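You operate a simulated robot arm through the tools that you are given. There is no shell and no other tool. Be economical: measure what you need, move in short steps, check, and stop when the job is done.

You run a simulated two-armed robot. Do the job below in one go: nothing can be reset, and whatever is moved stays where it is left.

Task
Take the blue cloth from the right half of the bench and lay it out flat on the left half of the bench.

Only the result counts: the job must be done as asked and must still hold three seconds after the hand-in. Knocking over, shifting, dropping, spilling or breaking anything else fails it. Flat cloth is picked up by pressing the open fingertips on it (5 to 10 N) and closing them slowly along it; thin cloth reads only 2 to 8 mm in the jaws.

Robot
Two 7-joint arms with two-finger parallel grippers on one trunk, on a base that drives. Base frame: it is fixed to the floor where the robot stands at the start and does not move with it; the origin is under the middle of the robot, x ahead of it, y to its left, z up; the surface under the hand at the start is at about z = 85. Units: cm, rad, N and s.
The left shoulder is at the start at [9.4, 17.4, 112.5], the right one opposite. With the tool pointing down near the work surface each hand reaches from about 32 to 74 cm from the robot's upright axis, wherever it stands, measured 20 degrees to its own side. Places, roughly: left half of the bench [70, -90, 80]. Payload 3.6 kg a hand.
The tool frame of a hand sits at the grasp point between the pads (the TCP): z along the fingers, y along the line on which they close. The tips reach 3 cm beyond it. Largest opening 11 cm; finger width 2, thickness 1; the body of the gripper, 4.8 by 11.2 cm, starts 5.5 cm behind the TCP.
Orientation is that of the tool frame in the base frame, as a unit quaternion [w, x, y, z]. With the fingers straight down and closing along the base's y, the tool's x points along the base's -x, its y along +y and its z along -z.

Tools
- The arms move only by the tool play_rows. It takes "left_steps", "right_steps" or both (then of equal length, played together; a hand with none holds still); each is a list of rows, each a list of 7 numbers: the turn, a rotation vector about the tool's x, y, z in rad, then the shift along the tool's x, y, z in m, then the finger opening in m, from 0 to 0.11. In form: [[rx, ry, rz, tx, ty, tz, gripper], ...]. A call has 1 to 20 rows; each row shifts and turns the commanded pose from where the row before left it, along the tool's axes as they then stand. A row lasts 0.2 s, in which the tool goes at most 5 cm and 0.15 rad; a call with a longer step from one row to the next is refused whole, and so is a gripper value outside its range. A pose out of reach is approached as far as the arm can. The call stops where the force on the tool passes 40 N (or 10 N more than at its start, if that is more) or the arm is blocked; 0.2 s more then pass. The fingers move at their own pace (about 15.3 cm/s each) and stop on an object; they squeeze with about 23 N. The grip force told is the motor's: it shows also when the fingers shut on nothing. Time passes only in rows, and 0.2 s behind the last, so rows that do not move let the fingers close. The reply holds the time, the measured pose of the TCP, the force on the tool along the base axes, the opening and the grip force, in the units named above and with some noise, with the torque about the TCP (base axes, N m) and any sound that the robot's microphone picked up.
- Cameras (640 x 400 px; columns grow to the right, rows downward): "scene" is now at [19.54, -1.93, 129.52]; the picture's right is [-0.34, -0.94, 0.00], its down [-0.59, 0.21, -0.78] and it looks along [0.73, -0.27, -0.63] (base axes); focal length 219 px, centre (320, 200). "left" rides on the left gripper at [7.2, -1.7, -10.3] in its tool frame; the picture's right is [0.23, 0.97, 0.00], its down [-0.76, 0.18, -0.62] and it looks along [-0.61, 0.14, 0.78] (tool axes); focal length 222 px, centre (320, 200). "right" rides on the right gripper at [7.2, 1.7, -10.3] in its tool frame; the picture's right is [-0.23, 0.97, 0.00], its down [-0.76, -0.18, -0.62] and it looks along [-0.61, -0.14, 0.78] (tool axes); focal length 222 px, centre (320, 200). There is no depth. A picture from a camera that has moved, and an enlarged one, comes with that camera's place and axes in the base frame and with its lens. The place of the scene camera against the robot may be out by one fixed shift of up to 1.8 cm in any direction.
- grab_frame(camera): a new picture of that camera. The clock stands still meanwhile.
- slide_trunk(by): slides the trunk up (or, below 0, down) by that many cm; the arms and the scene camera ride with it, the base frame stays. It gives what a move gives, with no picture.
- drive_base(legs): drives the robot by 1 to 6 legs, each [ahead, left, turn to the left] in cm, cm and rad, along the robot's own axes; the way and the turn of a leg run together, so that a leg with both is an arc; at most 150 cm and 3.142 rad a leg. The arms and the cameras ride along, it lands a little off, and it stops where it bumps. It gives what a move gives.
- turn_head(pan, tilt): turns the head with the scene camera to pan (to the left, within 1.501 rad either way) and tilt (down, from -0.506 to 1.204), counted from straight ahead of the robot. It gives what a move gives.
- enlarge(camera, box): a new picture of the part [left, top, right, bottom] of that camera's present view, enlarged. The clock stands still meanwhile.
- job_done(): hands the job in; it is judged then, once.

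Work in short steps. Places have to be worked out from the pictures, the camera data and where the tool is seen: move nearer, look again, correct. Check each grasp and each placing, and mend what went wrong. You have 120 turns and 100 pictures in all, those below and enlarged ones among them. Open the grippers and draw the arms clear of the work before you hand the job in, unless the task says otherwise; then end with one line.

The tools are called after ">>>" by a JSON object that holds its "method" and its "body". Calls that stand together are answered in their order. play_rows: Moves the arms, as the interface text tells. Its arguments: {"type":"object","properties":{"left_steps":{"type":"array","items":{"type":"array","items":{"type":"number"}}},"right_steps":{"type":"array","items":{"type":"array","items":{"type":"number"}}}},"required":[]} The other tools are called the same way: slide_trunk (by) slides the trunk up or down; drive_base (legs) drives the base; turn_head (pan, tilt) turns the head that bears the scene camera; grab_frame (camera) takes a picture; enlarge (camera, box) takes an enlarged picture of a part of a camera's view; job_done () hands the job in.

At the start:

```text
time: 0.0
left_ee_pos: [40.9, 4.87, 114.25]
left_orientation: [0.0, 0.0, 1.0, -0.001]
left_ft_force: [0.0, 0.6, 0.2]
left_wrist_torque: [-0.03, 0.02, 0.01]
left_opening: 11.02
left_grip_force: 0.1
right_ee_pos: [40.32, -40.19, 111.32]
right_orientation: [-0.001, 0.0, 1.0, 0.0]
right_ft_force: [-0.1, 0.2, 0.1]
right_wrist_torque: [-0.01, 0.0, 0.01]
right_opening: 10.99
right_grip_force: 0.0
trunk travel left (down, up): [-24.3, 52.0]
robot x, y, heading: [0.21, 0.47, -0.004]
head pan, tilt: [-0.349, 0.677]
```

scene: 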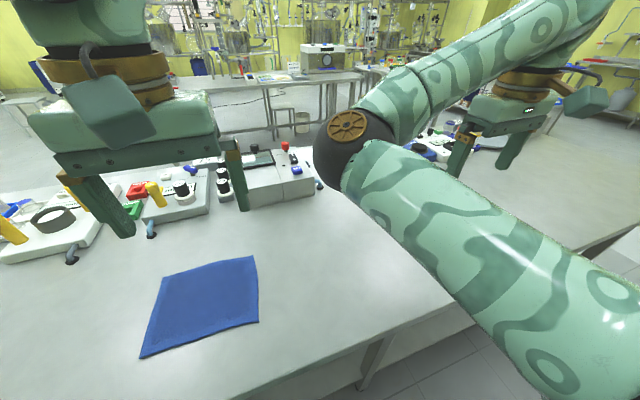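
right: 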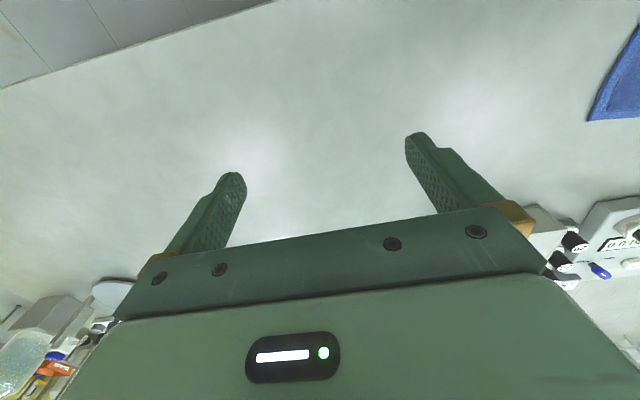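
left: 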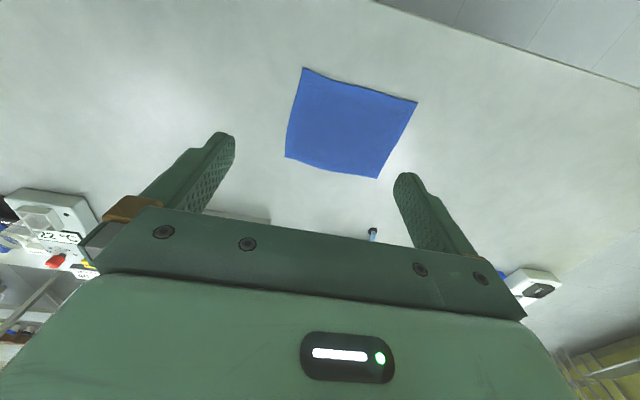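

The cloth appears at about (47, 12), near the left hand. I'll turn the head to look toward the target side at (70, -90).

>>> {"method": "turn_head", "body": {"pan": -1.1, "tilt": 0.6}}

>>> {"method": "grab_frame", "body": {"camera": "scene"}}

>>> {"method": "turn_head", "body": {"pan": 0.3, "tilt": 0.8}}

>>> {"method": "grab_frame", "body": {"camera": "scene"}}

```text
time: 1.1
left_ee_pos: [40.79, 4.83, 114.4]
left_orientation: [0.0, 0.001, 1.0, 0.0]
left_ft_force: [0.0, -0.3, 0.6]
left_wrist_torque: [0.0, -0.01, 0.01]
left_opening: 10.98
left_grip_force: 0.1
right_ee_pos: [40.29, -40.22, 111.32]
right_orientation: [0.0, 0.0, 1.0, 0.0]
right_ft_force: [0.0, 0.8, 0.2]
right_wrist_torque: [0.02, -0.03, -0.01]
right_opening: 10.97
right_grip_force: 0.2
trunk travel left (down, up): [-24.3, 52.0]
robot x, y, heading: [-0.02, -0.44, -0.009]
head pan, tilt: [-1.1, 0.6]
```

```text
96 pictures are left
camera scene: at [15.5, -6.88, 130.19], right [-0.89, -0.45, 0.0], down [-0.26, 0.5, -0.82], along [0.37, -0.73, -0.57], focal length 219 px, centre (320, 200)
```

scene: 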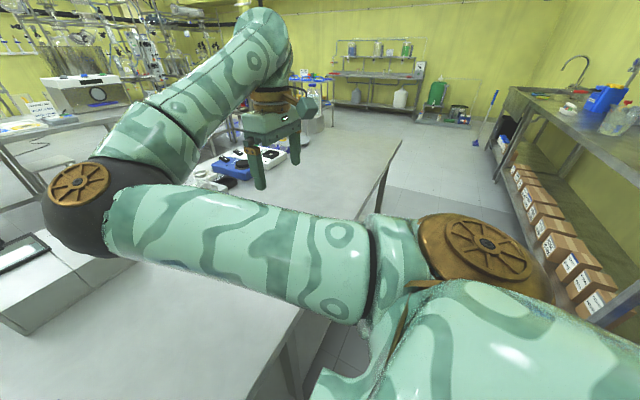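

```text
time: 2.6
left_ee_pos: [40.95, 4.77, 114.44]
left_orientation: [0.0, 0.0, 1.0, 0.0]
left_ft_force: [0.0, -0.4, 0.3]
left_wrist_torque: [0.02, 0.02, -0.01]
left_opening: 10.99
left_grip_force: 0.1
right_ee_pos: [40.3, -40.29, 111.23]
right_orientation: [0.0, 0.0, 1.0, 0.0]
right_ft_force: [0.3, 0.5, -0.5]
right_wrist_torque: [0.0, 0.01, -0.01]
right_opening: 11.0
right_grip_force: 0.1
trunk travel left (down, up): [-24.3, 52.0]
robot x, y, heading: [-0.31, 0.39, 0.004]
head pan, tilt: [0.3, 0.799]
```

```text
95 pictures are left
camera scene: at [19.18, 3.37, 128.51], right [0.29, -0.96, 0.0], down [-0.69, -0.21, -0.7], along [0.67, 0.21, -0.72], focal length 219 px, centre (320, 200)
```

scene: 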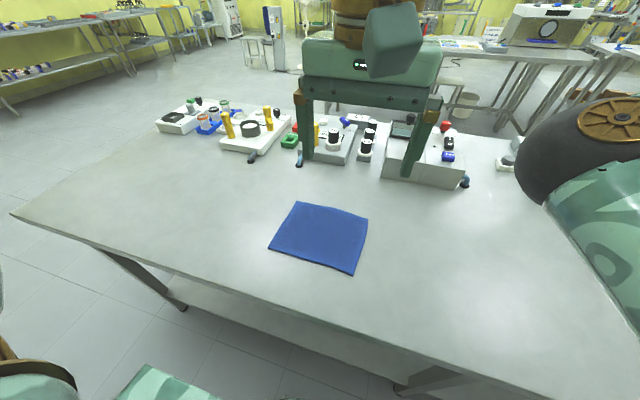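

The bench runs from about y=91 to y=-141. The cloth lies flat at about x 41–57, y 3–23, and the target is toward y=-90. I'll centre the robot on the cloth so both hands can take its near corners, then look down.

>>> {"method": "drive_base", "body": {"legs": [[0, 12, 0]]}}

>>> {"method": "turn_head", "body": {"pan": 0, "tilt": 1.0}}

>>> {"method": "grab_frame", "body": {"camera": "scene"}}

>>> {"method": "grab_frame", "body": {"camera": "left"}}

```text
time: 3.9
left_ee_pos: [40.88, 17.0, 114.34]
left_orientation: [0.0, 0.0, 1.0, -0.001]
left_ft_force: [-0.2, 0.3, 0.5]
left_wrist_torque: [-0.03, -0.01, 0.0]
left_opening: 11.02
left_grip_force: 0.0
right_ee_pos: [40.39, -28.11, 111.41]
right_orientation: [0.0, 0.0, 1.0, 0.0]
right_ft_force: [-0.6, 0.3, 0.4]
right_wrist_torque: [-0.03, 0.05, 0.0]
right_opening: 11.0
right_grip_force: 0.1
trunk travel left (down, up): [-24.3, 52.0]
robot x, y, heading: [-0.08, 12.24, 0.001]
head pan, tilt: [0.3, 0.799]
```

```text
time: 4.7
left_ee_pos: [40.91, 16.97, 114.38]
left_orientation: [0.0, 0.0, 1.0, 0.0]
left_ft_force: [0.6, -0.4, -0.2]
left_wrist_torque: [0.0, 0.01, 0.03]
left_opening: 11.02
left_grip_force: 0.0
right_ee_pos: [40.33, -28.18, 111.32]
right_orientation: [-0.001, -0.001, 1.0, 0.0]
right_ft_force: [0.4, -0.2, -1.1]
right_wrist_torque: [0.02, 0.03, -0.01]
right_opening: 11.01
right_grip_force: 0.2
trunk travel left (down, up): [-24.3, 52.0]
robot x, y, heading: [0.19, 12.26, -0.004]
head pan, tilt: [0.0, 1.0]
```

```text
94 pictures are left
camera scene: at [18.44, 13.03, 126.99], right [0.0, -1.0, 0.0], down [-0.84, 0.0, -0.54], along [0.54, 0.0, -0.84], focal length 219 px, centre (320, 200)
```

scene: 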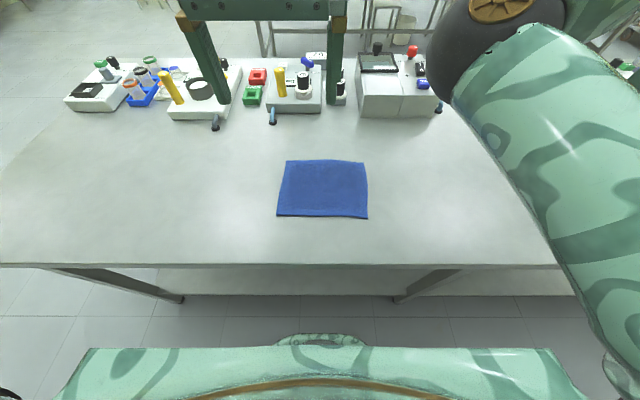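

```text
93 pictures are left
camera left: at [33.83, 15.14, 124.69], right [-0.23, 0.97, 0.0], down [0.76, 0.18, 0.62], along [0.61, 0.14, -0.78], focal length 222 px, centre (320, 200)
```

left: 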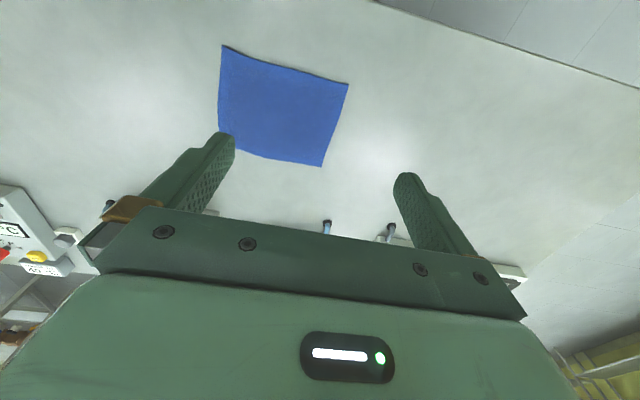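

The left and scene cameras agree: near corners at about (40.3, 1.8–2.7) and (40.7, 21.5), bench near z=85. I'll bring both hands to hover above the two near corners with narrowed fingers.

>>> {"method": "play_rows", "body": {"left_steps": [[0, 0, 0, -0.0014, 0.002, 0.022, 0.035], [0, 0, 0, -0.0014, 0.002, 0.022, 0.035], [0, 0, 0, -0.0014, 0.002, 0.022, 0.035], [0, 0, 0, -0.0014, 0.002, 0.022, 0.035], [0, 0, 0, -0.0014, 0.002, 0.022, 0.035], [0, 0, 0, -0.0014, 0.002, 0.022, 0.035], [0, 0, 0, -0.0014, 0.002, 0.022, 0.035], [0, 0, 0, -0.0014, 0.002, 0.022, 0.035], [0, 0, 0, -0.0014, 0.002, 0.022, 0.035], [0, 0, 0, -0.0014, 0.002, 0.022, 0.035]], "right_steps": [[0, 0, 0, -0.002, 0.0327, 0.0193, 0.035], [0, 0, 0, -0.002, 0.0327, 0.0193, 0.035], [0, 0, 0, -0.002, 0.0327, 0.0193, 0.035], [0, 0, 0, -0.002, 0.0327, 0.0193, 0.035], [0, 0, 0, -0.002, 0.0327, 0.0193, 0.035], [0, 0, 0, -0.002, 0.0327, 0.0193, 0.035], [0, 0, 0, -0.002, 0.0327, 0.0193, 0.035], [0, 0, 0, -0.002, 0.0327, 0.0193, 0.035], [0, 0, 0, -0.002, 0.0327, 0.0193, 0.035], [0, 0, 0, -0.002, 0.0327, 0.0193, 0.035]]}}

>>> {"method": "grab_frame", "body": {"camera": "scene"}}

>>> {"method": "grab_frame", "body": {"camera": "left"}}

>>> {"method": "grab_frame", "body": {"camera": "right"}}

```text
time: 6.9
left_ee_pos: [42.38, 19.04, 92.37]
left_orientation: [0.0, 0.0, 1.0, 0.0]
left_ft_force: [-0.2, 0.7, 0.4]
left_wrist_torque: [-0.04, 0.02, 0.0]
left_opening: 3.48
left_grip_force: 0.1
right_ee_pos: [43.2, -27.3, 99.01]
right_orientation: [0.0, 0.0, 1.0, 0.0]
right_ft_force: [-0.1, -0.2, -0.2]
right_wrist_torque: [0.03, 0.0, 0.0]
right_opening: 3.47
right_grip_force: 0.0
right hand out of reach, approached as far as the arm can: row 1, 2, 3, 4, 5, 6, 7, 8, 9, 10
trunk travel left (down, up): [-24.3, 52.0]
robot x, y, heading: [-0.27, 12.27, 0.001]
head pan, tilt: [0.0, 1.0]
```

```text
92 pictures are left
camera scene: at [18.47, 13.04, 126.99], right [0.0, -1.0, 0.0], down [-0.84, 0.0, -0.54], along [0.54, 0.0, -0.84], focal length 219 px, centre (320, 200)
```

scene: 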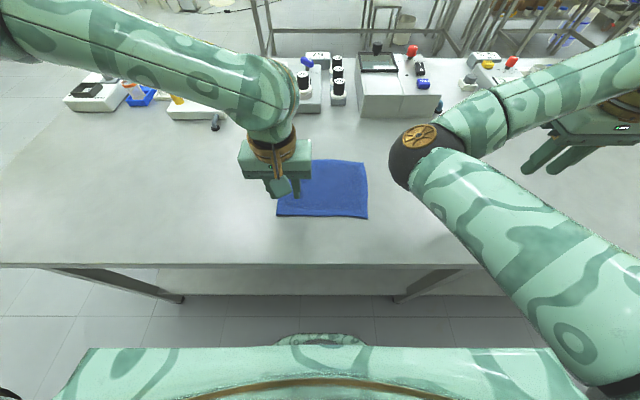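

```text
91 pictures are left
camera left: at [35.22, 17.22, 102.76], right [-0.23, 0.97, 0.0], down [0.76, 0.18, 0.62], along [0.61, 0.14, -0.78], focal length 222 px, centre (320, 200)
```

left: 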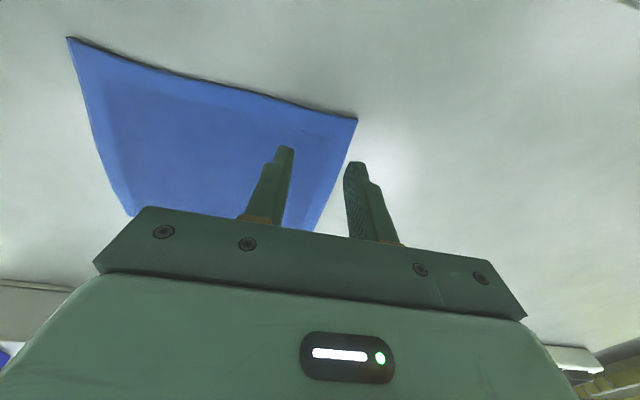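

```text
90 pictures are left
camera right: at [35.95, -25.52, 109.51], right [0.23, 0.97, 0.0], down [0.76, -0.18, 0.62], along [0.61, -0.14, -0.78], focal length 222 px, centre (320, 200)
```

right: 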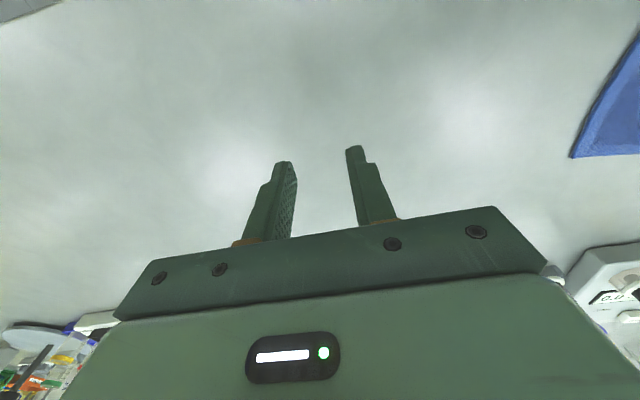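

The left hand hovers properly, but the right arm stuck at y=-27 with its elbow on the inside. I'll test whether it can swing inward with a small, higher motion.

>>> {"method": "play_rows", "body": {"right_steps": [[0, 0, 0, 0, 0, -0.04, 0.035], [0, 0, 0, 0, 0, -0.04, 0.035], [0, 0, 0, 0, 0, -0.04, 0.035], [0, 0, 0, 0, 0.03, 0, 0.035], [0, 0, 0, 0, 0.03, 0, 0.035]]}}

>>> {"method": "grab_frame", "body": {"camera": "scene"}}

```text
time: 8.1
left_ee_pos: [42.35, 19.01, 92.42]
left_orientation: [-0.001, -0.001, 1.0, 0.0]
left_ft_force: [0.0, -0.5, 1.6]
left_wrist_torque: [-0.03, -0.01, 0.03]
left_opening: 3.49
left_grip_force: 0.1
right_ee_pos: [43.35, -27.01, 111.15]
right_orientation: [-0.001, 0.001, 1.0, 0.0]
right_ft_force: [0.4, -0.2, 0.7]
right_wrist_torque: [-0.03, 0.01, 0.01]
right_opening: 3.5
right_grip_force: 0.0
right hand out of reach, approached as far as the arm can: row 4, 5
trunk travel left (down, up): [-24.3, 52.0]
robot x, y, heading: [-0.02, 11.97, 0.002]
head pan, tilt: [0.0, 1.0]
```

```text
89 pictures are left
camera scene: at [18.42, 13.04, 126.99], right [0.0, -1.0, 0.0], down [-0.84, 0.0, -0.54], along [0.54, 0.0, -0.84], focal length 219 px, centre (320, 200)
```

scene: 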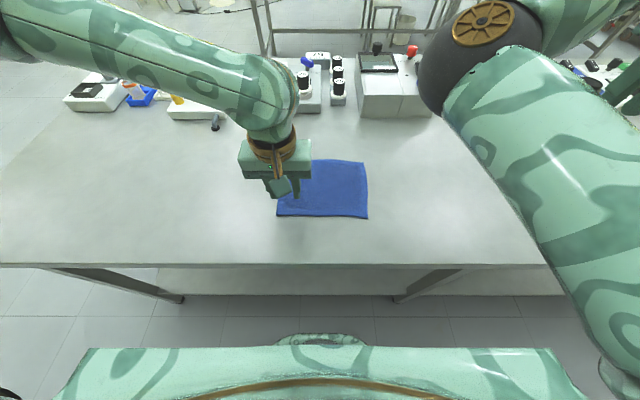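

Inward motion is blocked at a joint limit. I'll test whether yawing the right hand frees it.

>>> {"method": "play_rows", "body": {"right_steps": [[0, 0, -0.14, 0, 0, 0, 0.035], [0, 0, -0.14, 0, 0, 0, 0.035], [0, 0, -0.14, 0, 0, 0, 0.035], [0, 0, -0.14, 0, 0, 0, 0.035], [0, 0, 0, 0.01, 0.02, 0, 0.035], [0, 0, 0, 0.01, 0.02, 0, 0.035], [0, 0, 0, 0.01, 0.02, 0, 0.035]]}}

```text
time: 9.7
left_ee_pos: [42.25, 18.9, 92.5]
left_orientation: [-0.001, 0.0, 1.0, -0.001]
left_ft_force: [0.3, -0.5, -0.2]
left_wrist_torque: [0.02, -0.01, 0.01]
left_opening: 3.51
left_grip_force: 0.0
right_ee_pos: [38.23, -27.11, 112.12]
right_orientation: [0.0, -0.276, 0.961, 0.0]
right_ft_force: [0.5, -0.1, -0.2]
right_wrist_torque: [0.03, 0.01, -0.01]
right_opening: 3.48
right_grip_force: 0.0
right hand out of reach, approached as far as the arm can: row 5, 6, 7
trunk travel left (down, up): [-24.3, 52.0]
robot x, y, heading: [0.08, 12.16, 0.0]
head pan, tilt: [0.0, 1.0]
```

The block is at y≈-27 whatever the yaw. I'll undo the yaw and try extending the right arm forward before swinging inward.

>>> {"method": "play_rows", "body": {"right_steps": [[0, 0, 0.14, 0, 0, 0, 0.035], [0, 0, 0.14, 0, 0, 0, 0.035], [0, 0, 0.14, 0, 0, 0, 0.035], [0, 0, 0.14, 0, 0, 0, 0.035], [0, 0, 0, -0.04, 0, 0, 0.035], [0, 0, 0, -0.04, 0, 0, 0.035], [0, 0, 0, -0.04, 0, 0, 0.035], [0, 0, 0, -0.04, 0, 0, 0.035], [0, 0, 0, -0.04, 0, 0, 0.035], [0, 0, 0, -0.04, 0, 0, 0.035], [0, 0, 0, -0.04, 0, 0, 0.035], [0, 0, 0, 0, 0.03, 0, 0.035], [0, 0, 0, 0, 0.03, 0, 0.035], [0, 0, 0, 0, 0.03, 0, 0.035], [0, 0, 0, 0, 0.03, 0, 0.035]]}}

>>> {"method": "grab_frame", "body": {"camera": "scene"}}

```text
time: 12.9
left_ee_pos: [42.38, 19.1, 92.43]
left_orientation: [0.0, 0.0, 1.0, 0.0]
left_ft_force: [0.2, 0.6, -0.3]
left_wrist_torque: [0.0, 0.01, -0.01]
left_opening: 3.52
left_grip_force: 0.1
right_ee_pos: [64.44, -15.03, 111.99]
right_orientation: [-0.001, 0.001, 1.0, 0.0]
right_ft_force: [0.0, 0.1, 0.3]
right_wrist_torque: [0.03, 0.02, 0.01]
right_opening: 3.51
right_grip_force: 0.1
right hand out of reach, approached as far as the arm can: row 11
trunk travel left (down, up): [-24.3, 52.0]
robot x, y, heading: [0.01, 12.13, 0.001]
head pan, tilt: [0.0, 1.0]
```

```text
88 pictures are left
camera scene: at [18.44, 13.07, 126.99], right [0.0, -1.0, 0.0], down [-0.84, 0.0, -0.54], along [0.54, 0.0, -0.84], focal length 219 px, centre (320, 200)
```

scene: 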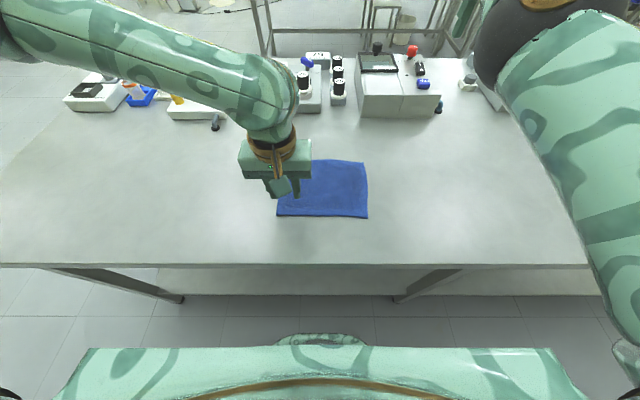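

That worked: the right hand is now at (64, -15). I'll continue inward and then retract toward the cloth.

>>> {"method": "play_rows", "body": {"right_steps": [[0, 0, 0, 0, 0.03, 0, 0.035], [0, 0, 0, 0, 0.03, 0, 0.035], [0, 0, 0, 0, 0.03, 0, 0.035], [0, 0, 0, 0, 0.03, 0, 0.035], [0, 0, 0, 0, 0.03, 0, 0.035], [0, 0, 0, 0, 0.03, 0, 0.035], [0, 0, 0, 0.03, 0, 0, 0.035], [0, 0, 0, 0.03, 0, 0, 0.035], [0, 0, 0, 0.03, 0, 0, 0.035], [0, 0, 0, 0.03, 0, 0, 0.035], [0, 0, 0, 0.03, 0, 0, 0.035], [0, 0, 0, 0.03, 0, 0, 0.035]]}}

>>> {"method": "grab_frame", "body": {"camera": "scene"}}

```text
time: 15.5
left_ee_pos: [42.19, 18.96, 92.43]
left_orientation: [0.0, 0.0, 1.0, 0.0]
left_ft_force: [-0.1, 0.7, -0.3]
left_wrist_torque: [0.0, 0.02, 0.0]
left_opening: 3.48
left_grip_force: 0.0
right_ee_pos: [63.15, 2.67, 115.65]
right_orientation: [-0.001, 0.0, 1.0, -0.001]
right_ft_force: [-0.3, -0.9, 0.3]
right_wrist_torque: [0.0, 0.01, -0.01]
right_opening: 3.47
right_grip_force: 0.1
right hand out of reach, approached as far as the arm can: row 4, 7, 8, 9, 10, 11, 12
trunk travel left (down, up): [-24.3, 52.0]
robot x, y, heading: [-0.27, 12.36, -0.003]
head pan, tilt: [0.0, 1.0]
```

```text
87 pictures are left
camera scene: at [18.41, 13.06, 127.0], right [0.0, -1.0, 0.0], down [-0.84, 0.0, -0.54], along [0.54, 0.0, -0.84], focal length 219 px, centre (320, 200)
```

scene: 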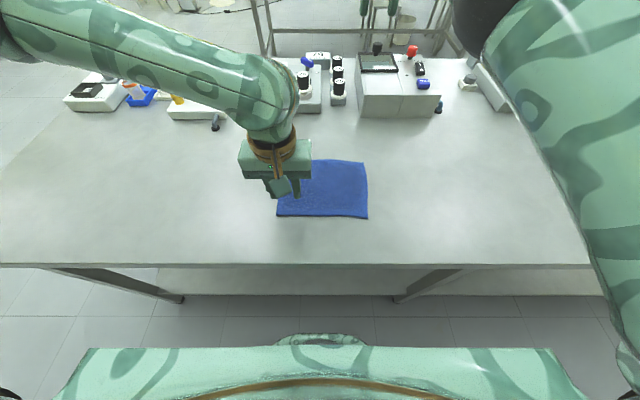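

In this posture the right hand can't come closer than about 63 cm ahead. I'll raise the left hand, then move the robot back 20 cm and left 16 cm so the cloth falls where both hands reach.

>>> {"method": "play_rows", "body": {"left_steps": [[0, 0, 0, 0, 0, -0.03, 0.035], [0, 0, 0, 0, 0, -0.04, 0.035], [0, 0, 0, 0, 0, -0.04, 0.035]]}}

>>> {"method": "drive_base", "body": {"legs": [[-20, 0, 0], [0, 16, 0]]}}

>>> {"method": "grab_frame", "body": {"camera": "scene"}}

```text
time: 16.3
left_ee_pos: [42.13, 19.01, 103.3]
left_orientation: [0.001, 0.0, 1.0, 0.0]
left_ft_force: [-0.1, -0.2, -0.8]
left_wrist_torque: [0.0, 0.01, -0.01]
left_opening: 3.52
left_grip_force: 0.0
right_ee_pos: [63.0, 2.48, 115.69]
right_orientation: [-0.001, 0.001, 1.0, 0.001]
right_ft_force: [0.6, -0.1, 0.6]
right_wrist_torque: [0.04, -0.05, 0.01]
right_opening: 3.49
right_grip_force: 0.1
trunk travel left (down, up): [-24.3, 52.0]
robot x, y, heading: [-0.05, 12.11, 0.001]
head pan, tilt: [0.0, 1.0]
```

```text
time: 18.9
left_ee_pos: [22.28, 34.84, 103.26]
left_orientation: [0.0, 0.002, 1.0, -0.001]
left_ft_force: [-0.1, 0.0, -0.4]
left_wrist_torque: [-0.07, 0.0, -0.01]
left_opening: 3.51
left_grip_force: 0.1
right_ee_pos: [43.13, 18.33, 115.64]
right_orientation: [-0.001, 0.002, 1.0, -0.002]
right_ft_force: [-0.1, 0.3, -0.6]
right_wrist_torque: [-0.03, 0.01, -0.01]
right_opening: 3.49
right_grip_force: 0.0
trunk travel left (down, up): [-24.3, 52.0]
robot x, y, heading: [-20.0, 27.97, -0.003]
head pan, tilt: [0.0, 1.0]
```

```text
86 pictures are left
camera scene: at [-1.51, 28.95, 126.99], right [0.0, -1.0, 0.0], down [-0.84, 0.0, -0.54], along [0.54, 0.0, -0.84], focal length 219 px, centre (320, 200)
```

scene: 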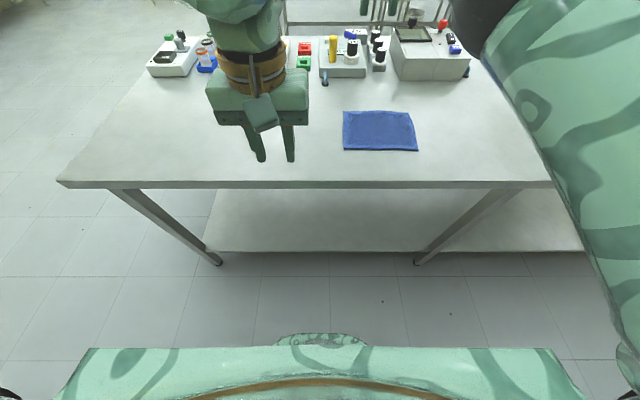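

Now I'll move both hands to the hover points: right (42.3, 4.5, 92), then left (42.3, 19, 92).

>>> {"method": "play_rows", "body": {"right_steps": [[0, 0, 0, 0.001, -0.0173, 0, 0.035], [0, 0, 0, 0.001, -0.0173, 0, 0.035], [0, 0, 0, 0.001, -0.0173, 0, 0.035], [0, 0, 0, 0.001, -0.0173, 0, 0.035], [0, 0, 0, 0.001, -0.0173, 0, 0.035], [0, 0, 0, 0.001, -0.0173, 0, 0.035], [0, 0, 0, 0.001, -0.0173, 0, 0.035], [0, 0, 0, 0.001, -0.0173, 0, 0.035], [0, 0, 0, 0, 0, 0.0295, 0.035], [0, 0, 0, 0, 0, 0.0295, 0.035], [0, 0, 0, 0, 0, 0.0295, 0.035], [0, 0, 0, 0, 0, 0.0295, 0.035], [0, 0, 0, 0, 0, 0.0295, 0.035], [0, 0, 0, 0, 0, 0.0295, 0.035], [0, 0, 0, 0, 0, 0.0295, 0.035], [0, 0, 0, 0, 0, 0.0295, 0.035]]}}

>>> {"method": "play_rows", "body": {"left_steps": [[0, 0, 0, -0.025, -0.0198, 0, 0.035], [0, 0, 0, -0.025, -0.0198, 0, 0.035], [0, 0, 0, -0.025, -0.0198, 0, 0.035], [0, 0, 0, -0.025, -0.0198, 0, 0.035], [0, 0, 0, -0.025, -0.0198, 0, 0.035], [0, 0, 0, -0.025, -0.0198, 0, 0.035], [0, 0, 0, -0.025, -0.0198, 0, 0.035], [0, 0, 0, -0.025, -0.0198, 0, 0.035], [0, 0, 0, 0, 0, 0.0283, 0.035], [0, 0, 0, 0, 0, 0.0283, 0.035], [0, 0, 0, 0, 0, 0.0283, 0.035], [0, 0, 0, 0, 0, 0.0283, 0.035]]}}

>>> {"method": "grab_frame", "body": {"camera": "scene"}}

>>> {"method": "grab_frame", "body": {"camera": "right"}}

>>> {"method": "grab_frame", "body": {"camera": "left"}}

```text
time: 22.3
left_ee_pos: [22.33, 34.59, 103.34]
left_orientation: [0.0, 0.001, 1.0, 0.0]
left_ft_force: [0.8, -0.4, -0.5]
left_wrist_torque: [0.01, 0.0, 0.01]
left_opening: 3.48
left_grip_force: 0.1
right_ee_pos: [43.92, 6.57, 93.2]
right_orientation: [-0.002, 0.003, 1.0, 0.0]
right_ft_force: [0.4, 0.4, -0.1]
right_wrist_torque: [0.03, 0.02, -0.01]
right_opening: 3.53
right_grip_force: 0.0
right hand out of reach, approached as far as the arm can: row 1, 3, 4, 10, 11
trunk travel left (down, up): [-24.3, 52.0]
robot x, y, heading: [-19.92, 27.94, 0.002]
head pan, tilt: [0.0, 1.0]
```

```text
time: 24.9
left_ee_pos: [39.83, 20.8, 91.95]
left_orientation: [-0.001, 0.002, 1.0, 0.0]
left_ft_force: [0.5, -0.4, 0.0]
left_wrist_torque: [-0.01, 0.02, -0.04]
left_opening: 3.51
left_grip_force: 0.0
left hand out of reach, approached as far as the arm can: row 8
right_ee_pos: [43.86, 6.44, 93.21]
right_orientation: [-0.001, 0.002, 1.0, -0.001]
right_ft_force: [0.5, -0.8, -1.2]
right_wrist_torque: [0.02, 0.0, 0.01]
right_opening: 3.51
right_grip_force: 0.1
trunk travel left (down, up): [-24.3, 52.0]
robot x, y, heading: [-20.11, 28.06, -0.007]
head pan, tilt: [0.0, 1.0]
```

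```text
85 pictures are left
camera scene: at [-1.47, 28.79, 126.98], right [0.0, -1.0, 0.0], down [-0.84, 0.0, -0.54], along [0.54, 0.0, -0.84], focal length 219 px, centre (320, 200)
```

scene: 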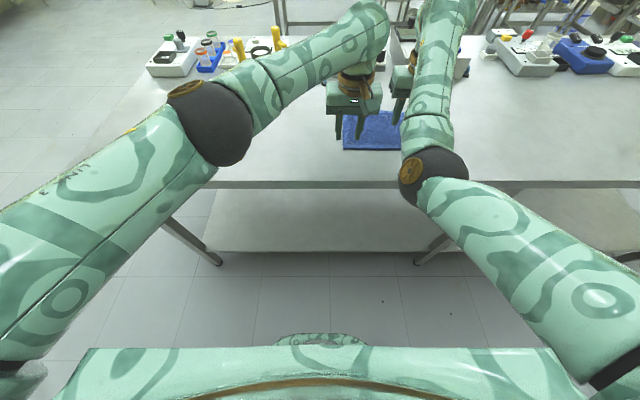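

```text
84 pictures are left
camera right: at [36.66, 8.23, 103.61], right [0.23, 0.97, 0.0], down [0.76, -0.18, 0.62], along [0.6, -0.14, -0.78], focal length 222 px, centre (320, 200)
```

right: 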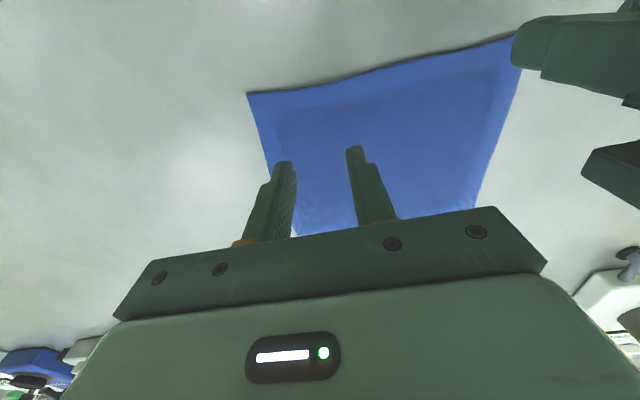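

```text
83 pictures are left
camera left: at [32.76, 19.1, 102.33], right [-0.22, 0.97, 0.0], down [0.76, 0.17, 0.62], along [0.61, 0.14, -0.78], focal length 222 px, centre (320, 200)
```

left: 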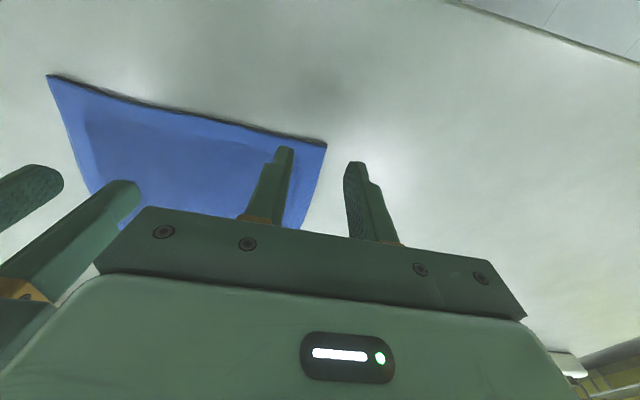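

Both arms are now well postured, and the near corners are at (39.4, 1.9) and (40.3, 21.4). I'll correct the hands to (41.7, 4.5) and (42, 19) and lower both to just above the cloth.

>>> {"method": "play_rows", "body": {"left_steps": [[0, 0, 0, -0.011, -0.009, 0, 0.035], [0, 0, 0, -0.011, -0.009, 0, 0.035], [0, 0, 0, 0, 0, 0.013, 0.035], [0, 0, 0, 0, 0, 0.01, 0.035]], "right_steps": [[0, 0, 0, 0.011, -0.01, 0, 0.035], [0, 0, 0, 0.011, -0.01, 0, 0.035], [0, 0, 0, 0, 0, 0.02, 0.035], [0, 0, 0, 0, 0, 0.015, 0.035]]}}

```text
time: 25.9
left_ee_pos: [40.48, 20.31, 89.62]
left_orientation: [0.0, 0.002, 1.0, 0.001]
left_ft_force: [-0.2, 0.3, 0.0]
left_wrist_torque: [0.01, 0.01, 0.02]
left_opening: 3.5
left_grip_force: 0.1
left hand out of reach, approached as far as the arm can: row 1, 2
right_ee_pos: [41.6, 4.68, 89.76]
right_orientation: [0.0, 0.002, 1.0, 0.0]
right_ft_force: [-0.9, 0.5, 0.2]
right_wrist_torque: [0.01, 0.0, 0.0]
right_opening: 3.5
right_grip_force: 0.3
trunk travel left (down, up): [-24.3, 52.0]
robot x, y, heading: [-20.11, 27.53, -0.006]
head pan, tilt: [0.0, 1.0]
```

The right hand is placed, but the left is at the edge of its reach. I'll lift both a little and drive ahead 6 cm and right 5 cm.

>>> {"method": "play_rows", "body": {"left_steps": [[0, 0, 0, 0, 0, -0.03, 0.035]], "right_steps": [[0, 0, 0, 0, 0, -0.03, 0.035]]}}

>>> {"method": "drive_base", "body": {"legs": [[6, -5, 0]]}}

```text
time: 26.3
left_ee_pos: [40.25, 20.33, 92.6]
left_orientation: [0.0, 0.002, 1.0, 0.0]
left_ft_force: [0.3, 0.4, -1.2]
left_wrist_torque: [0.01, 0.01, -0.06]
left_opening: 3.49
left_grip_force: 0.0
right_ee_pos: [41.52, 4.67, 92.82]
right_orientation: [-0.001, 0.001, 1.0, 0.001]
right_ft_force: [-0.5, 0.3, 0.3]
right_wrist_torque: [0.0, -0.01, 0.0]
right_opening: 3.52
right_grip_force: 0.0
trunk travel left (down, up): [-24.3, 52.0]
robot x, y, heading: [-20.16, 28.08, -0.006]
head pan, tilt: [0.0, 1.0]
```

```text
time: 27.3
left_ee_pos: [46.39, 15.25, 92.68]
left_orientation: [-0.001, 0.0, 1.0, 0.001]
left_ft_force: [0.5, 0.3, 0.1]
left_wrist_torque: [0.02, 0.02, 0.01]
left_opening: 3.49
left_grip_force: 0.0
right_ee_pos: [47.77, -0.49, 92.65]
right_orientation: [-0.002, 0.002, 1.0, 0.0]
right_ft_force: [0.9, 0.3, 0.5]
right_wrist_torque: [0.04, 0.01, -0.02]
right_opening: 3.49
right_grip_force: 0.1
trunk travel left (down, up): [-24.3, 52.0]
robot x, y, heading: [-13.95, 22.6, -0.003]
head pan, tilt: [0.0, 1.0]
```

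Left needs (-4.6, +3.75), right (-6, +5); then I'll lower both to TCP z ≈ 88.8.

>>> {"method": "play_rows", "body": {"left_steps": [[0, 0, 0, 0.0155, 0.0125, 0, 0.035], [0, 0, 0, 0.0155, 0.0125, 0, 0.035], [0, 0, 0, 0.0155, 0.0125, 0, 0.035], [0, 0, 0, 0, 0, 0.02, 0.035], [0, 0, 0, 0, 0, 0.018, 0.035]], "right_steps": [[0, 0, 0, 0.02, 0.0167, 0, 0.035], [0, 0, 0, 0.02, 0.0167, 0, 0.035], [0, 0, 0, 0.02, 0.0167, 0, 0.035], [0, 0, 0, 0, 0, 0.02, 0.035], [0, 0, 0, 0, 0, 0.018, 0.035]]}}

>>> {"method": "grab_frame", "body": {"camera": "right"}}

>>> {"method": "grab_frame", "body": {"camera": "left"}}

```text
time: 28.5
left_ee_pos: [41.59, 19.22, 88.95]
left_orientation: [0.0, 0.002, 1.0, 0.0]
left_ft_force: [-1.2, -0.7, 0.5]
left_wrist_torque: [0.01, 0.0, 0.0]
left_opening: 3.51
left_grip_force: 0.2
right_ee_pos: [46.56, 2.05, 88.13]
right_orientation: [0.004, 0.001, 1.0, 0.001]
right_ft_force: [3.6, -2.7, 25.5]
right_wrist_torque: [0.48, -0.11, -0.08]
right_opening: 3.38
right_grip_force: 0.1
right hand out of reach, approached as far as the arm can: row 1, 2, 3
trunk travel left (down, up): [-24.3, 52.0]
robot x, y, heading: [-14.08, 22.81, 0.001]
head pan, tilt: [0.0, 1.0]
```

```text
82 pictures are left
camera right: at [39.3, 3.7, 98.62], right [0.23, 0.97, 0.0], down [0.76, -0.18, 0.63], along [0.61, -0.14, -0.78], focal length 222 px, centre (320, 200)
```

right: 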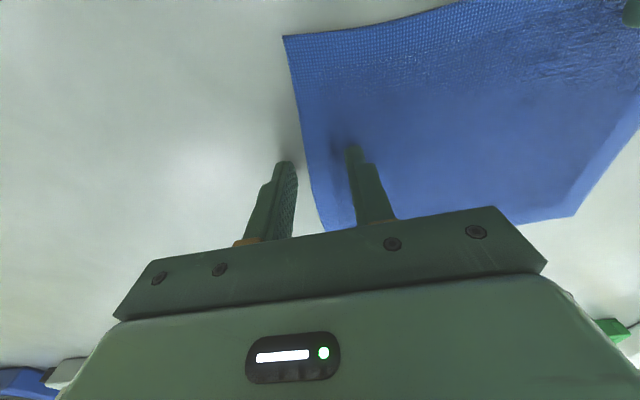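

```text
81 pictures are left
camera left: at [34.42, 17.39, 99.34], right [-0.23, 0.97, 0.0], down [0.76, 0.18, 0.62], along [0.61, 0.14, -0.78], focal length 222 px, centre (320, 200)
```

left: 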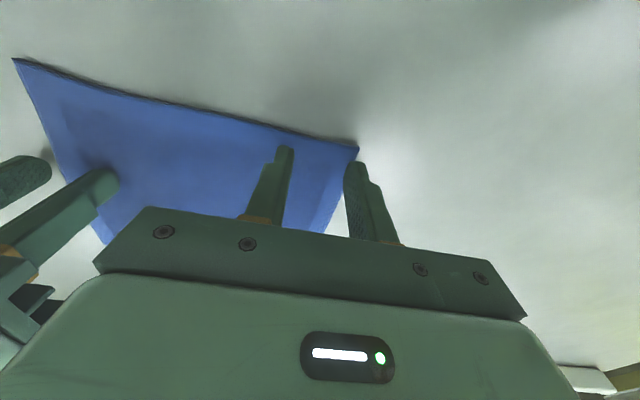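

The right hand touched the bench at TCP z≈88.1, so the surface is about 85. It can't come nearer than x≈46, so I'll change plan. Both hands will hold the -y edge, left at the near end and right at the far end, which suits their reach. I'll lift both and drive ahead 5 cm and right 8 cm.

>>> {"method": "play_rows", "body": {"left_steps": [[0, 0, 0, 0, 0, -0.04, 0.025], [0, 0, 0, 0, 0, -0.04, 0.025]], "right_steps": [[0, 0, 0, 0, 0, -0.04, 0.025], [0, 0, 0, 0, 0, -0.04, 0.025]]}}

>>> {"method": "drive_base", "body": {"legs": [[5, -8, 0]]}}

>>> {"method": "grab_frame", "body": {"camera": "scene"}}

```text
time: 29.1
left_ee_pos: [41.46, 18.92, 96.87]
left_orientation: [0.0, 0.001, 1.0, 0.001]
left_ft_force: [-0.3, -0.6, -0.4]
left_wrist_torque: [-0.03, -0.01, 0.0]
left_opening: 2.5
left_grip_force: 0.1
right_ee_pos: [48.14, 1.38, 95.28]
right_orientation: [-0.002, 0.001, 1.0, 0.0]
right_ft_force: [-0.4, 0.4, 0.0]
right_wrist_torque: [0.0, 0.01, -0.03]
right_opening: 2.5
right_grip_force: 0.0
right hand out of reach, approached as far as the arm can: row 2
trunk travel left (down, up): [-24.3, 52.0]
robot x, y, heading: [-13.85, 22.53, -0.0]
head pan, tilt: [0.0, 1.0]
```

```text
time: 30.3
left_ee_pos: [46.52, 10.71, 96.81]
left_orientation: [-0.001, 0.001, 1.0, 0.002]
left_ft_force: [-0.1, -0.7, -0.2]
left_wrist_torque: [0.03, 0.0, 0.0]
left_opening: 2.49
left_grip_force: 0.0
right_ee_pos: [53.22, -6.81, 95.33]
right_orientation: [-0.001, 0.002, 1.0, 0.001]
right_ft_force: [-0.1, -0.2, -1.2]
right_wrist_torque: [0.06, -0.01, -0.02]
right_opening: 2.5
right_grip_force: 0.0
trunk travel left (down, up): [-24.3, 52.0]
robot x, y, heading: [-8.92, 14.46, -0.005]
head pan, tilt: [0.0, 1.0]
```

```text
80 pictures are left
camera scene: at [9.6, 15.48, 126.97], right [0.0, -1.0, 0.0], down [-0.84, 0.0, -0.54], along [0.54, 0.0, -0.84], focal length 219 px, centre (320, 200)
```

scene: 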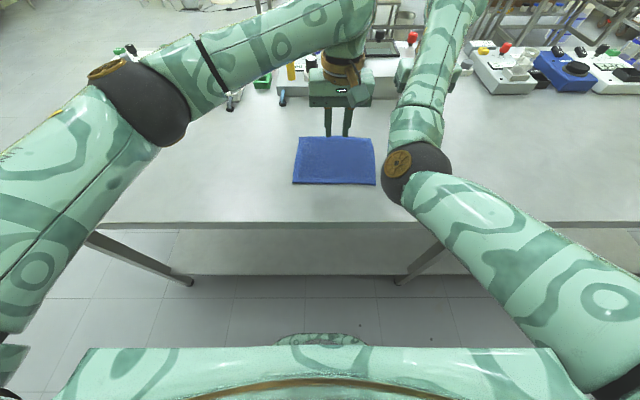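

The cloth is undisturbed. I'll move the left hand over the near end of the -y edge at (41.8, 4.3), and yaw the right hand about 48° while moving it over the far corner at (53.9, 2.9).

>>> {"method": "play_rows", "body": {"left_steps": [[0, 0, 0, 0.0157, -0.0213, 0, 0.025], [0, 0, 0, 0.0157, -0.0213, 0, 0.025], [0, 0, 0, 0.0157, -0.0213, 0, 0.025], [0, 0, 0, 0, 0, 0.03, 0.025], [0, 0, 0, 0, 0, 0.03, 0.025], [0, 0, 0, 0, 0, 0.005, 0.025]], "right_steps": [[0, 0, -0.14, 0, 0, 0, 0.025], [0, 0, -0.14, 0, 0, 0, 0.025], [0, 0, -0.14, 0, 0, 0, 0.025], [0, 0, -0.14, 0, 0, 0, 0.025], [0, 0, -0.14, 0, 0, 0, 0.025], [0, 0, -0.14, 0, 0, 0, 0.025]]}}

>>> {"method": "grab_frame", "body": {"camera": "left"}}

>>> {"method": "grab_frame", "body": {"camera": "right"}}

```text
time: 30.9
left_ee_pos: [43.86, 7.13, 96.84]
left_orientation: [0.004, -0.007, 1.0, 0.003]
left_ft_force: [0.1, 4.0, 1.3]
left_wrist_torque: [-0.41, -0.03, -0.09]
left_opening: 2.51
left_grip_force: 0.1
right_ee_pos: [53.18, -7.32, 95.25]
right_orientation: [-0.001, -0.144, 0.99, 0.0]
right_ft_force: [0.9, 0.2, 0.1]
right_wrist_torque: [-0.01, 0.01, -0.03]
right_opening: 2.5
right_grip_force: 0.1
trunk travel left (down, up): [-24.3, 52.0]
robot x, y, heading: [-9.0, 14.59, -0.006]
head pan, tilt: [0.0, 1.0]
stopped in row 3 (left hand): the force on the tool passed its limit at 62 N (the readings are from after the stop); the commanded pose is now the measured one
```

```text
79 pictures are left
camera left: at [36.81, 5.23, 107.16], right [-0.24, 0.97, 0.01], down [0.75, 0.18, 0.63], along [0.61, 0.16, -0.78], focal length 222 px, centre (320, 200)
```

left: 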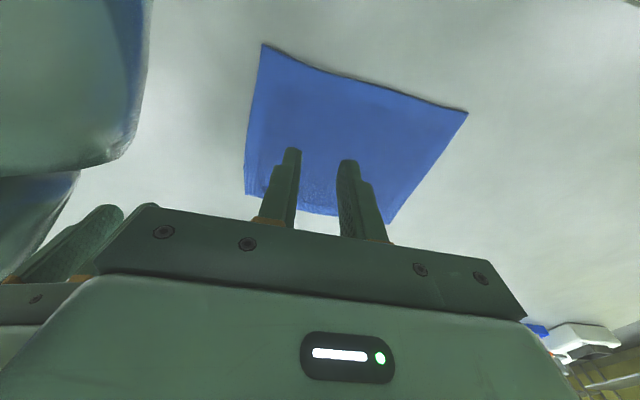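

```text
78 pictures are left
camera right: at [45.79, -7.74, 105.73], right [-0.06, 1.0, 0.0], down [0.78, 0.05, 0.62], along [0.62, 0.04, -0.78], focal length 222 px, centre (320, 200)
```

right: 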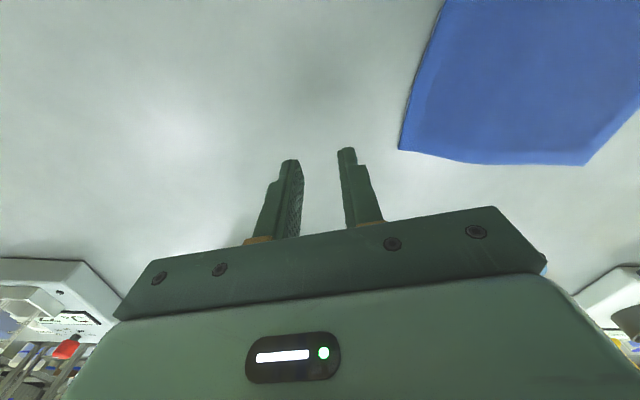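

The left hand bumped the right forearm, because the right elbow occupies that area. The earlier layout was nearly reachable, with near-edge corners and the robot at about (-18, 25). I'll go back to it, and use the trunk and base for lifting and laying. First I'll separate the hands, undo the yaw and drive.

>>> {"method": "play_rows", "body": {"left_steps": [[0, 0, 0, 0, 0.03, -0.01, 0.025], [0, 0, 0, 0, 0.03, -0.01, 0.025], [0, 0, 0, 0, 0.03, 0, 0.025]], "right_steps": [[0, 0, 0, 0, 0, -0.02, 0.025], [0, 0, 0.145, 0, 0, 0, 0.025], [0, 0, 0.145, 0, 0, 0, 0.025]]}}

>>> {"method": "drive_base", "body": {"legs": [[-9, 10.5, 0]]}}

```text
time: 31.7
left_ee_pos: [43.83, 15.95, 98.8]
left_orientation: [0.004, -0.008, 1.0, 0.004]
left_ft_force: [-0.2, 0.2, -1.0]
left_wrist_torque: [-0.01, 0.02, -0.03]
left_opening: 2.5
left_grip_force: 0.0
right_ee_pos: [53.09, -8.74, 97.31]
right_orientation: [0.0, 0.001, 1.0, 0.0]
right_ft_force: [0.0, -0.8, 0.1]
right_wrist_torque: [0.01, 0.0, -0.04]
right_opening: 2.48
right_grip_force: 0.0
right hand out of reach, approached as far as the arm can: row 2
trunk travel left (down, up): [-24.3, 52.0]
robot x, y, heading: [-8.93, 14.43, -0.008]
head pan, tilt: [0.0, 1.0]
```

```text
time: 33.1
left_ee_pos: [34.8, 26.79, 99.02]
left_orientation: [0.004, -0.008, 1.0, 0.003]
left_ft_force: [-0.6, 0.5, 0.2]
left_wrist_torque: [-0.01, -0.03, 0.0]
left_opening: 2.51
left_grip_force: 0.0
right_ee_pos: [44.1, 2.23, 97.44]
right_orientation: [-0.002, 0.001, 1.0, -0.001]
right_ft_force: [0.2, 0.2, -0.1]
right_wrist_torque: [-0.01, -0.04, -0.02]
right_opening: 2.49
right_grip_force: 0.1
trunk travel left (down, up): [-24.3, 52.0]
robot x, y, heading: [-18.03, 25.75, -0.004]
head pan, tilt: [0.0, 1.0]
```

Now I'll bring the right hand to (42.5, 4.4) and the left to (42, 19.3), both hovering at z≈90.

>>> {"method": "play_rows", "body": {"left_steps": [[0, 0, 0, -0.024, -0.025, 0, 0.025], [0, 0, 0, -0.024, -0.025, 0, 0.025], [0, 0, 0, -0.024, -0.025, 0, 0.025], [0, 0, 0, 0, 0, 0.03, 0.025], [0, 0, 0, 0, 0, 0.03, 0.025], [0, 0, 0, 0, 0, 0.03, 0.025]], "right_steps": [[0, 0, 0, 0, 0, 0.024, 0.025], [0, 0, 0, 0, 0, 0.024, 0.025], [0, 0, 0, 0, 0, 0.024, 0.025], [0, 0, 0, 0.006, 0.007, 0, 0.025], [0, 0, 0, 0.005, 0.007, 0, 0.025], [0, 0, 0, 0.005, 0.007, 0, 0.025]]}}

>>> {"method": "grab_frame", "body": {"camera": "right"}}

>>> {"method": "grab_frame", "body": {"camera": "left"}}

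```text
time: 34.5
left_ee_pos: [42.14, 19.39, 89.92]
left_orientation: [0.004, -0.008, 1.0, 0.004]
left_ft_force: [0.6, -0.1, 0.2]
left_wrist_torque: [-0.05, 0.01, 0.01]
left_opening: 2.52
left_grip_force: 0.0
right_ee_pos: [42.5, 4.3, 90.16]
right_orientation: [-0.001, 0.001, 1.0, 0.0]
right_ft_force: [1.2, -0.4, -0.1]
right_wrist_torque: [-0.01, -0.01, 0.02]
right_opening: 2.5
right_grip_force: 0.0
trunk travel left (down, up): [-24.3, 52.0]
robot x, y, heading: [-17.73, 25.76, -0.007]
head pan, tilt: [0.0, 1.0]
```

```text
77 pictures are left
camera right: at [35.29, 5.96, 100.53], right [0.23, 0.97, 0.0], down [0.76, -0.18, 0.62], along [0.6, -0.14, -0.78], focal length 222 px, centre (320, 200)
```

right: 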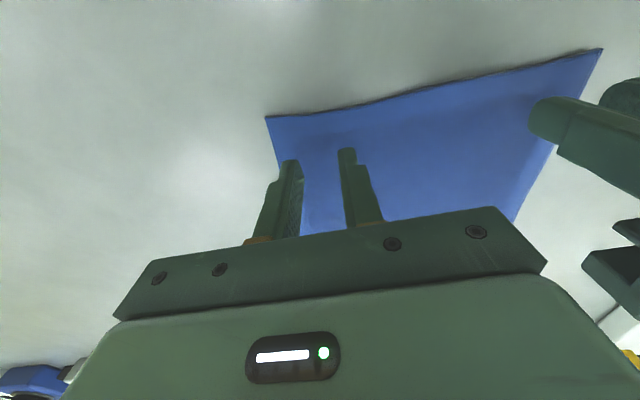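

```text
76 pictures are left
camera left: at [35.0, 17.41, 100.17], right [-0.24, 0.97, 0.01], down [0.75, 0.18, 0.63], along [0.61, 0.16, -0.78], focal length 222 px, centre (320, 200)
```

left: 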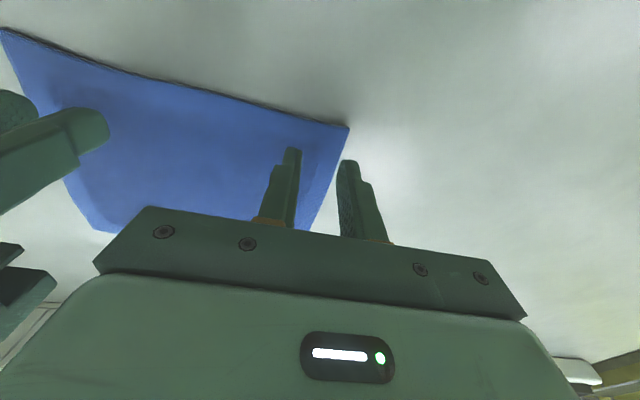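

The left's outer finger is slightly off the edge, so I'll shift it to y≈18.5. Then I'll lower both hands to just touching.

>>> {"method": "play_rows", "body": {"left_steps": [[0, 0, 0, 0, -0.009, 0, 0.025], [0, 0, 0, 0, 0, 0.01, 0.025], [0, 0, 0, 0, 0, 0.005, 0.025]], "right_steps": [[0, 0, 0, 0, -0.002, 0, 0.025], [0, 0, 0, 0, 0, 0.012, 0.025], [0, 0, 0, 0, 0, 0.005, 0.025]]}}

```text
time: 35.3
left_ee_pos: [42.22, 18.43, 88.34]
left_orientation: [0.004, -0.008, 1.0, 0.004]
left_ft_force: [0.3, -0.1, 2.4]
left_wrist_torque: [-0.05, -0.03, 0.0]
left_opening: 2.47
left_grip_force: 0.1
right_ee_pos: [42.39, 4.08, 88.39]
right_orientation: [0.0, 0.0, 1.0, 0.0]
right_ft_force: [0.3, 0.3, 1.7]
right_wrist_torque: [-0.05, -0.03, 0.03]
right_opening: 2.51
right_grip_force: 0.0
trunk travel left (down, up): [-24.3, 52.0]
robot x, y, heading: [-18.02, 25.97, -0.002]
head pan, tilt: [0.0, 1.0]
```

Light contact is starting on both (about 2 N). I'll press about 2 mm more.

>>> {"method": "play_rows", "body": {"left_steps": [[0, 0, 0, 0, 0, 0.001, 0.025], [0, 0, 0, 0, 0, 0.0005, 0.025]], "right_steps": [[0, 0, 0, 0, 0, 0.001, 0.025], [0, 0, 0, 0, 0, 0.0005, 0.025]]}}

```text
time: 35.9
left_ee_pos: [42.2, 18.46, 88.36]
left_orientation: [0.003, -0.008, 1.0, 0.003]
left_ft_force: [-0.9, -1.3, 8.1]
left_wrist_torque: [-0.04, 0.0, 0.0]
left_opening: 2.5
left_grip_force: 0.1
right_ee_pos: [42.46, 4.03, 88.26]
right_orientation: [0.0, 0.001, 1.0, 0.0]
right_ft_force: [1.5, 1.0, 6.6]
right_wrist_torque: [0.0, -0.02, 0.02]
right_opening: 2.49
right_grip_force: 0.1
trunk travel left (down, up): [-24.3, 52.0]
robot x, y, heading: [-17.65, 25.42, -0.0]
head pan, tilt: [0.0, 1.0]
```

Both press at 7–8 N, which is right. Now I'll close the fingers slowly along the cloth.

>>> {"method": "play_rows", "body": {"left_steps": [[0, 0, 0, 0, 0, 0, 0.023], [0, 0, 0, 0, 0, 0, 0.021], [0, 0, 0, 0, 0, 0, 0.019], [0, 0, 0, 0, 0, 0, 0.017], [0, 0, 0, 0, 0, 0, 0.015], [0, 0, 0, 0, 0, 0, 0.013], [0, 0, 0, 0, 0, 0, 0.011], [0, 0, 0, 0, 0, 0, 0.009], [0, 0, 0, 0, 0, 0, 0.007], [0, 0, 0, 0, 0, 0, 0.005], [0, 0, 0, 0, 0, 0, 0.003], [0, 0, 0, 0, 0, 0, 0], [0, 0, 0, 0, 0, 0, 0], [0, 0, 0, 0, 0, 0, 0]], "right_steps": [[0, 0, 0, 0, 0, 0, 0.023], [0, 0, 0, 0, 0, 0, 0.021], [0, 0, 0, 0, 0, 0, 0.019], [0, 0, 0, 0, 0, 0, 0.017], [0, 0, 0, 0, 0, 0, 0.015], [0, 0, 0, 0, 0, 0, 0.013], [0, 0, 0, 0, 0, 0, 0.011], [0, 0, 0, 0, 0, 0, 0.009], [0, 0, 0, 0, 0, 0, 0.007], [0, 0, 0, 0, 0, 0, 0.005], [0, 0, 0, 0, 0, 0, 0.003], [0, 0, 0, 0, 0, 0, 0], [0, 0, 0, 0, 0, 0, 0], [0, 0, 0, 0, 0, 0, 0]]}}

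>>> {"method": "grab_frame", "body": {"camera": "right"}}

>>> {"method": "grab_frame", "body": {"camera": "left"}}

```text
time: 38.9
left_ee_pos: [42.15, 18.54, 88.33]
left_orientation: [0.004, -0.007, 1.0, 0.004]
left_ft_force: [-1.1, -1.7, 11.5]
left_wrist_torque: [-0.04, 0.02, 0.03]
left_opening: 0.0
left_grip_force: 23.1
right_ee_pos: [42.33, 4.01, 88.41]
right_orientation: [0.0, 0.002, 1.0, 0.0]
right_ft_force: [-0.5, 0.9, 10.4]
right_wrist_torque: [0.04, -0.01, -0.03]
right_opening: 0.38
right_grip_force: 22.8
trunk travel left (down, up): [-24.3, 52.0]
robot x, y, heading: [-17.72, 25.56, -0.009]
head pan, tilt: [0.0, 1.0]
```

```text
75 pictures are left
camera right: at [35.09, 5.78, 98.79], right [0.23, 0.97, 0.0], down [0.76, -0.18, 0.62], along [0.61, -0.14, -0.78], focal length 222 px, centre (320, 200)
```

right: 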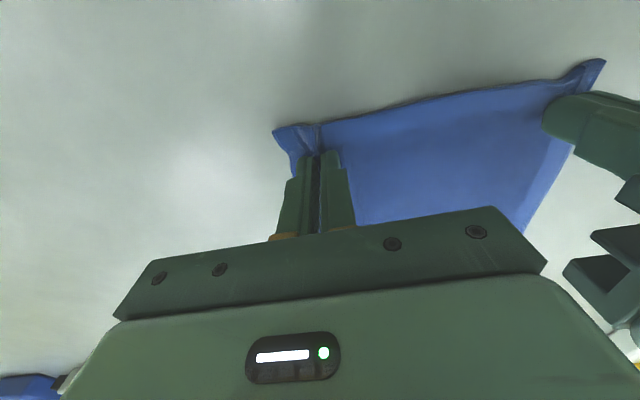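

```text
74 pictures are left
camera left: at [34.93, 16.55, 98.56], right [-0.24, 0.97, 0.0], down [0.75, 0.18, 0.63], along [0.61, 0.16, -0.78], focal length 222 px, centre (320, 200)
```

left: 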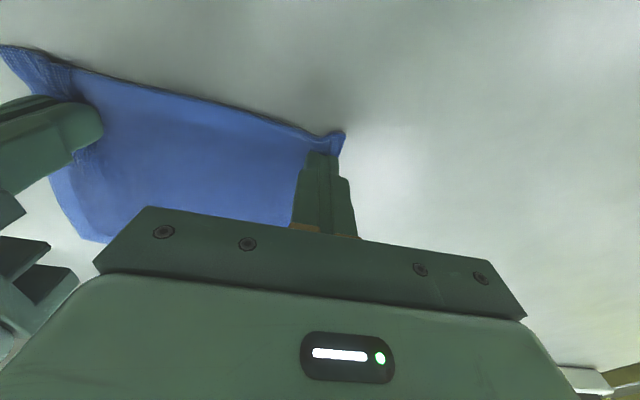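

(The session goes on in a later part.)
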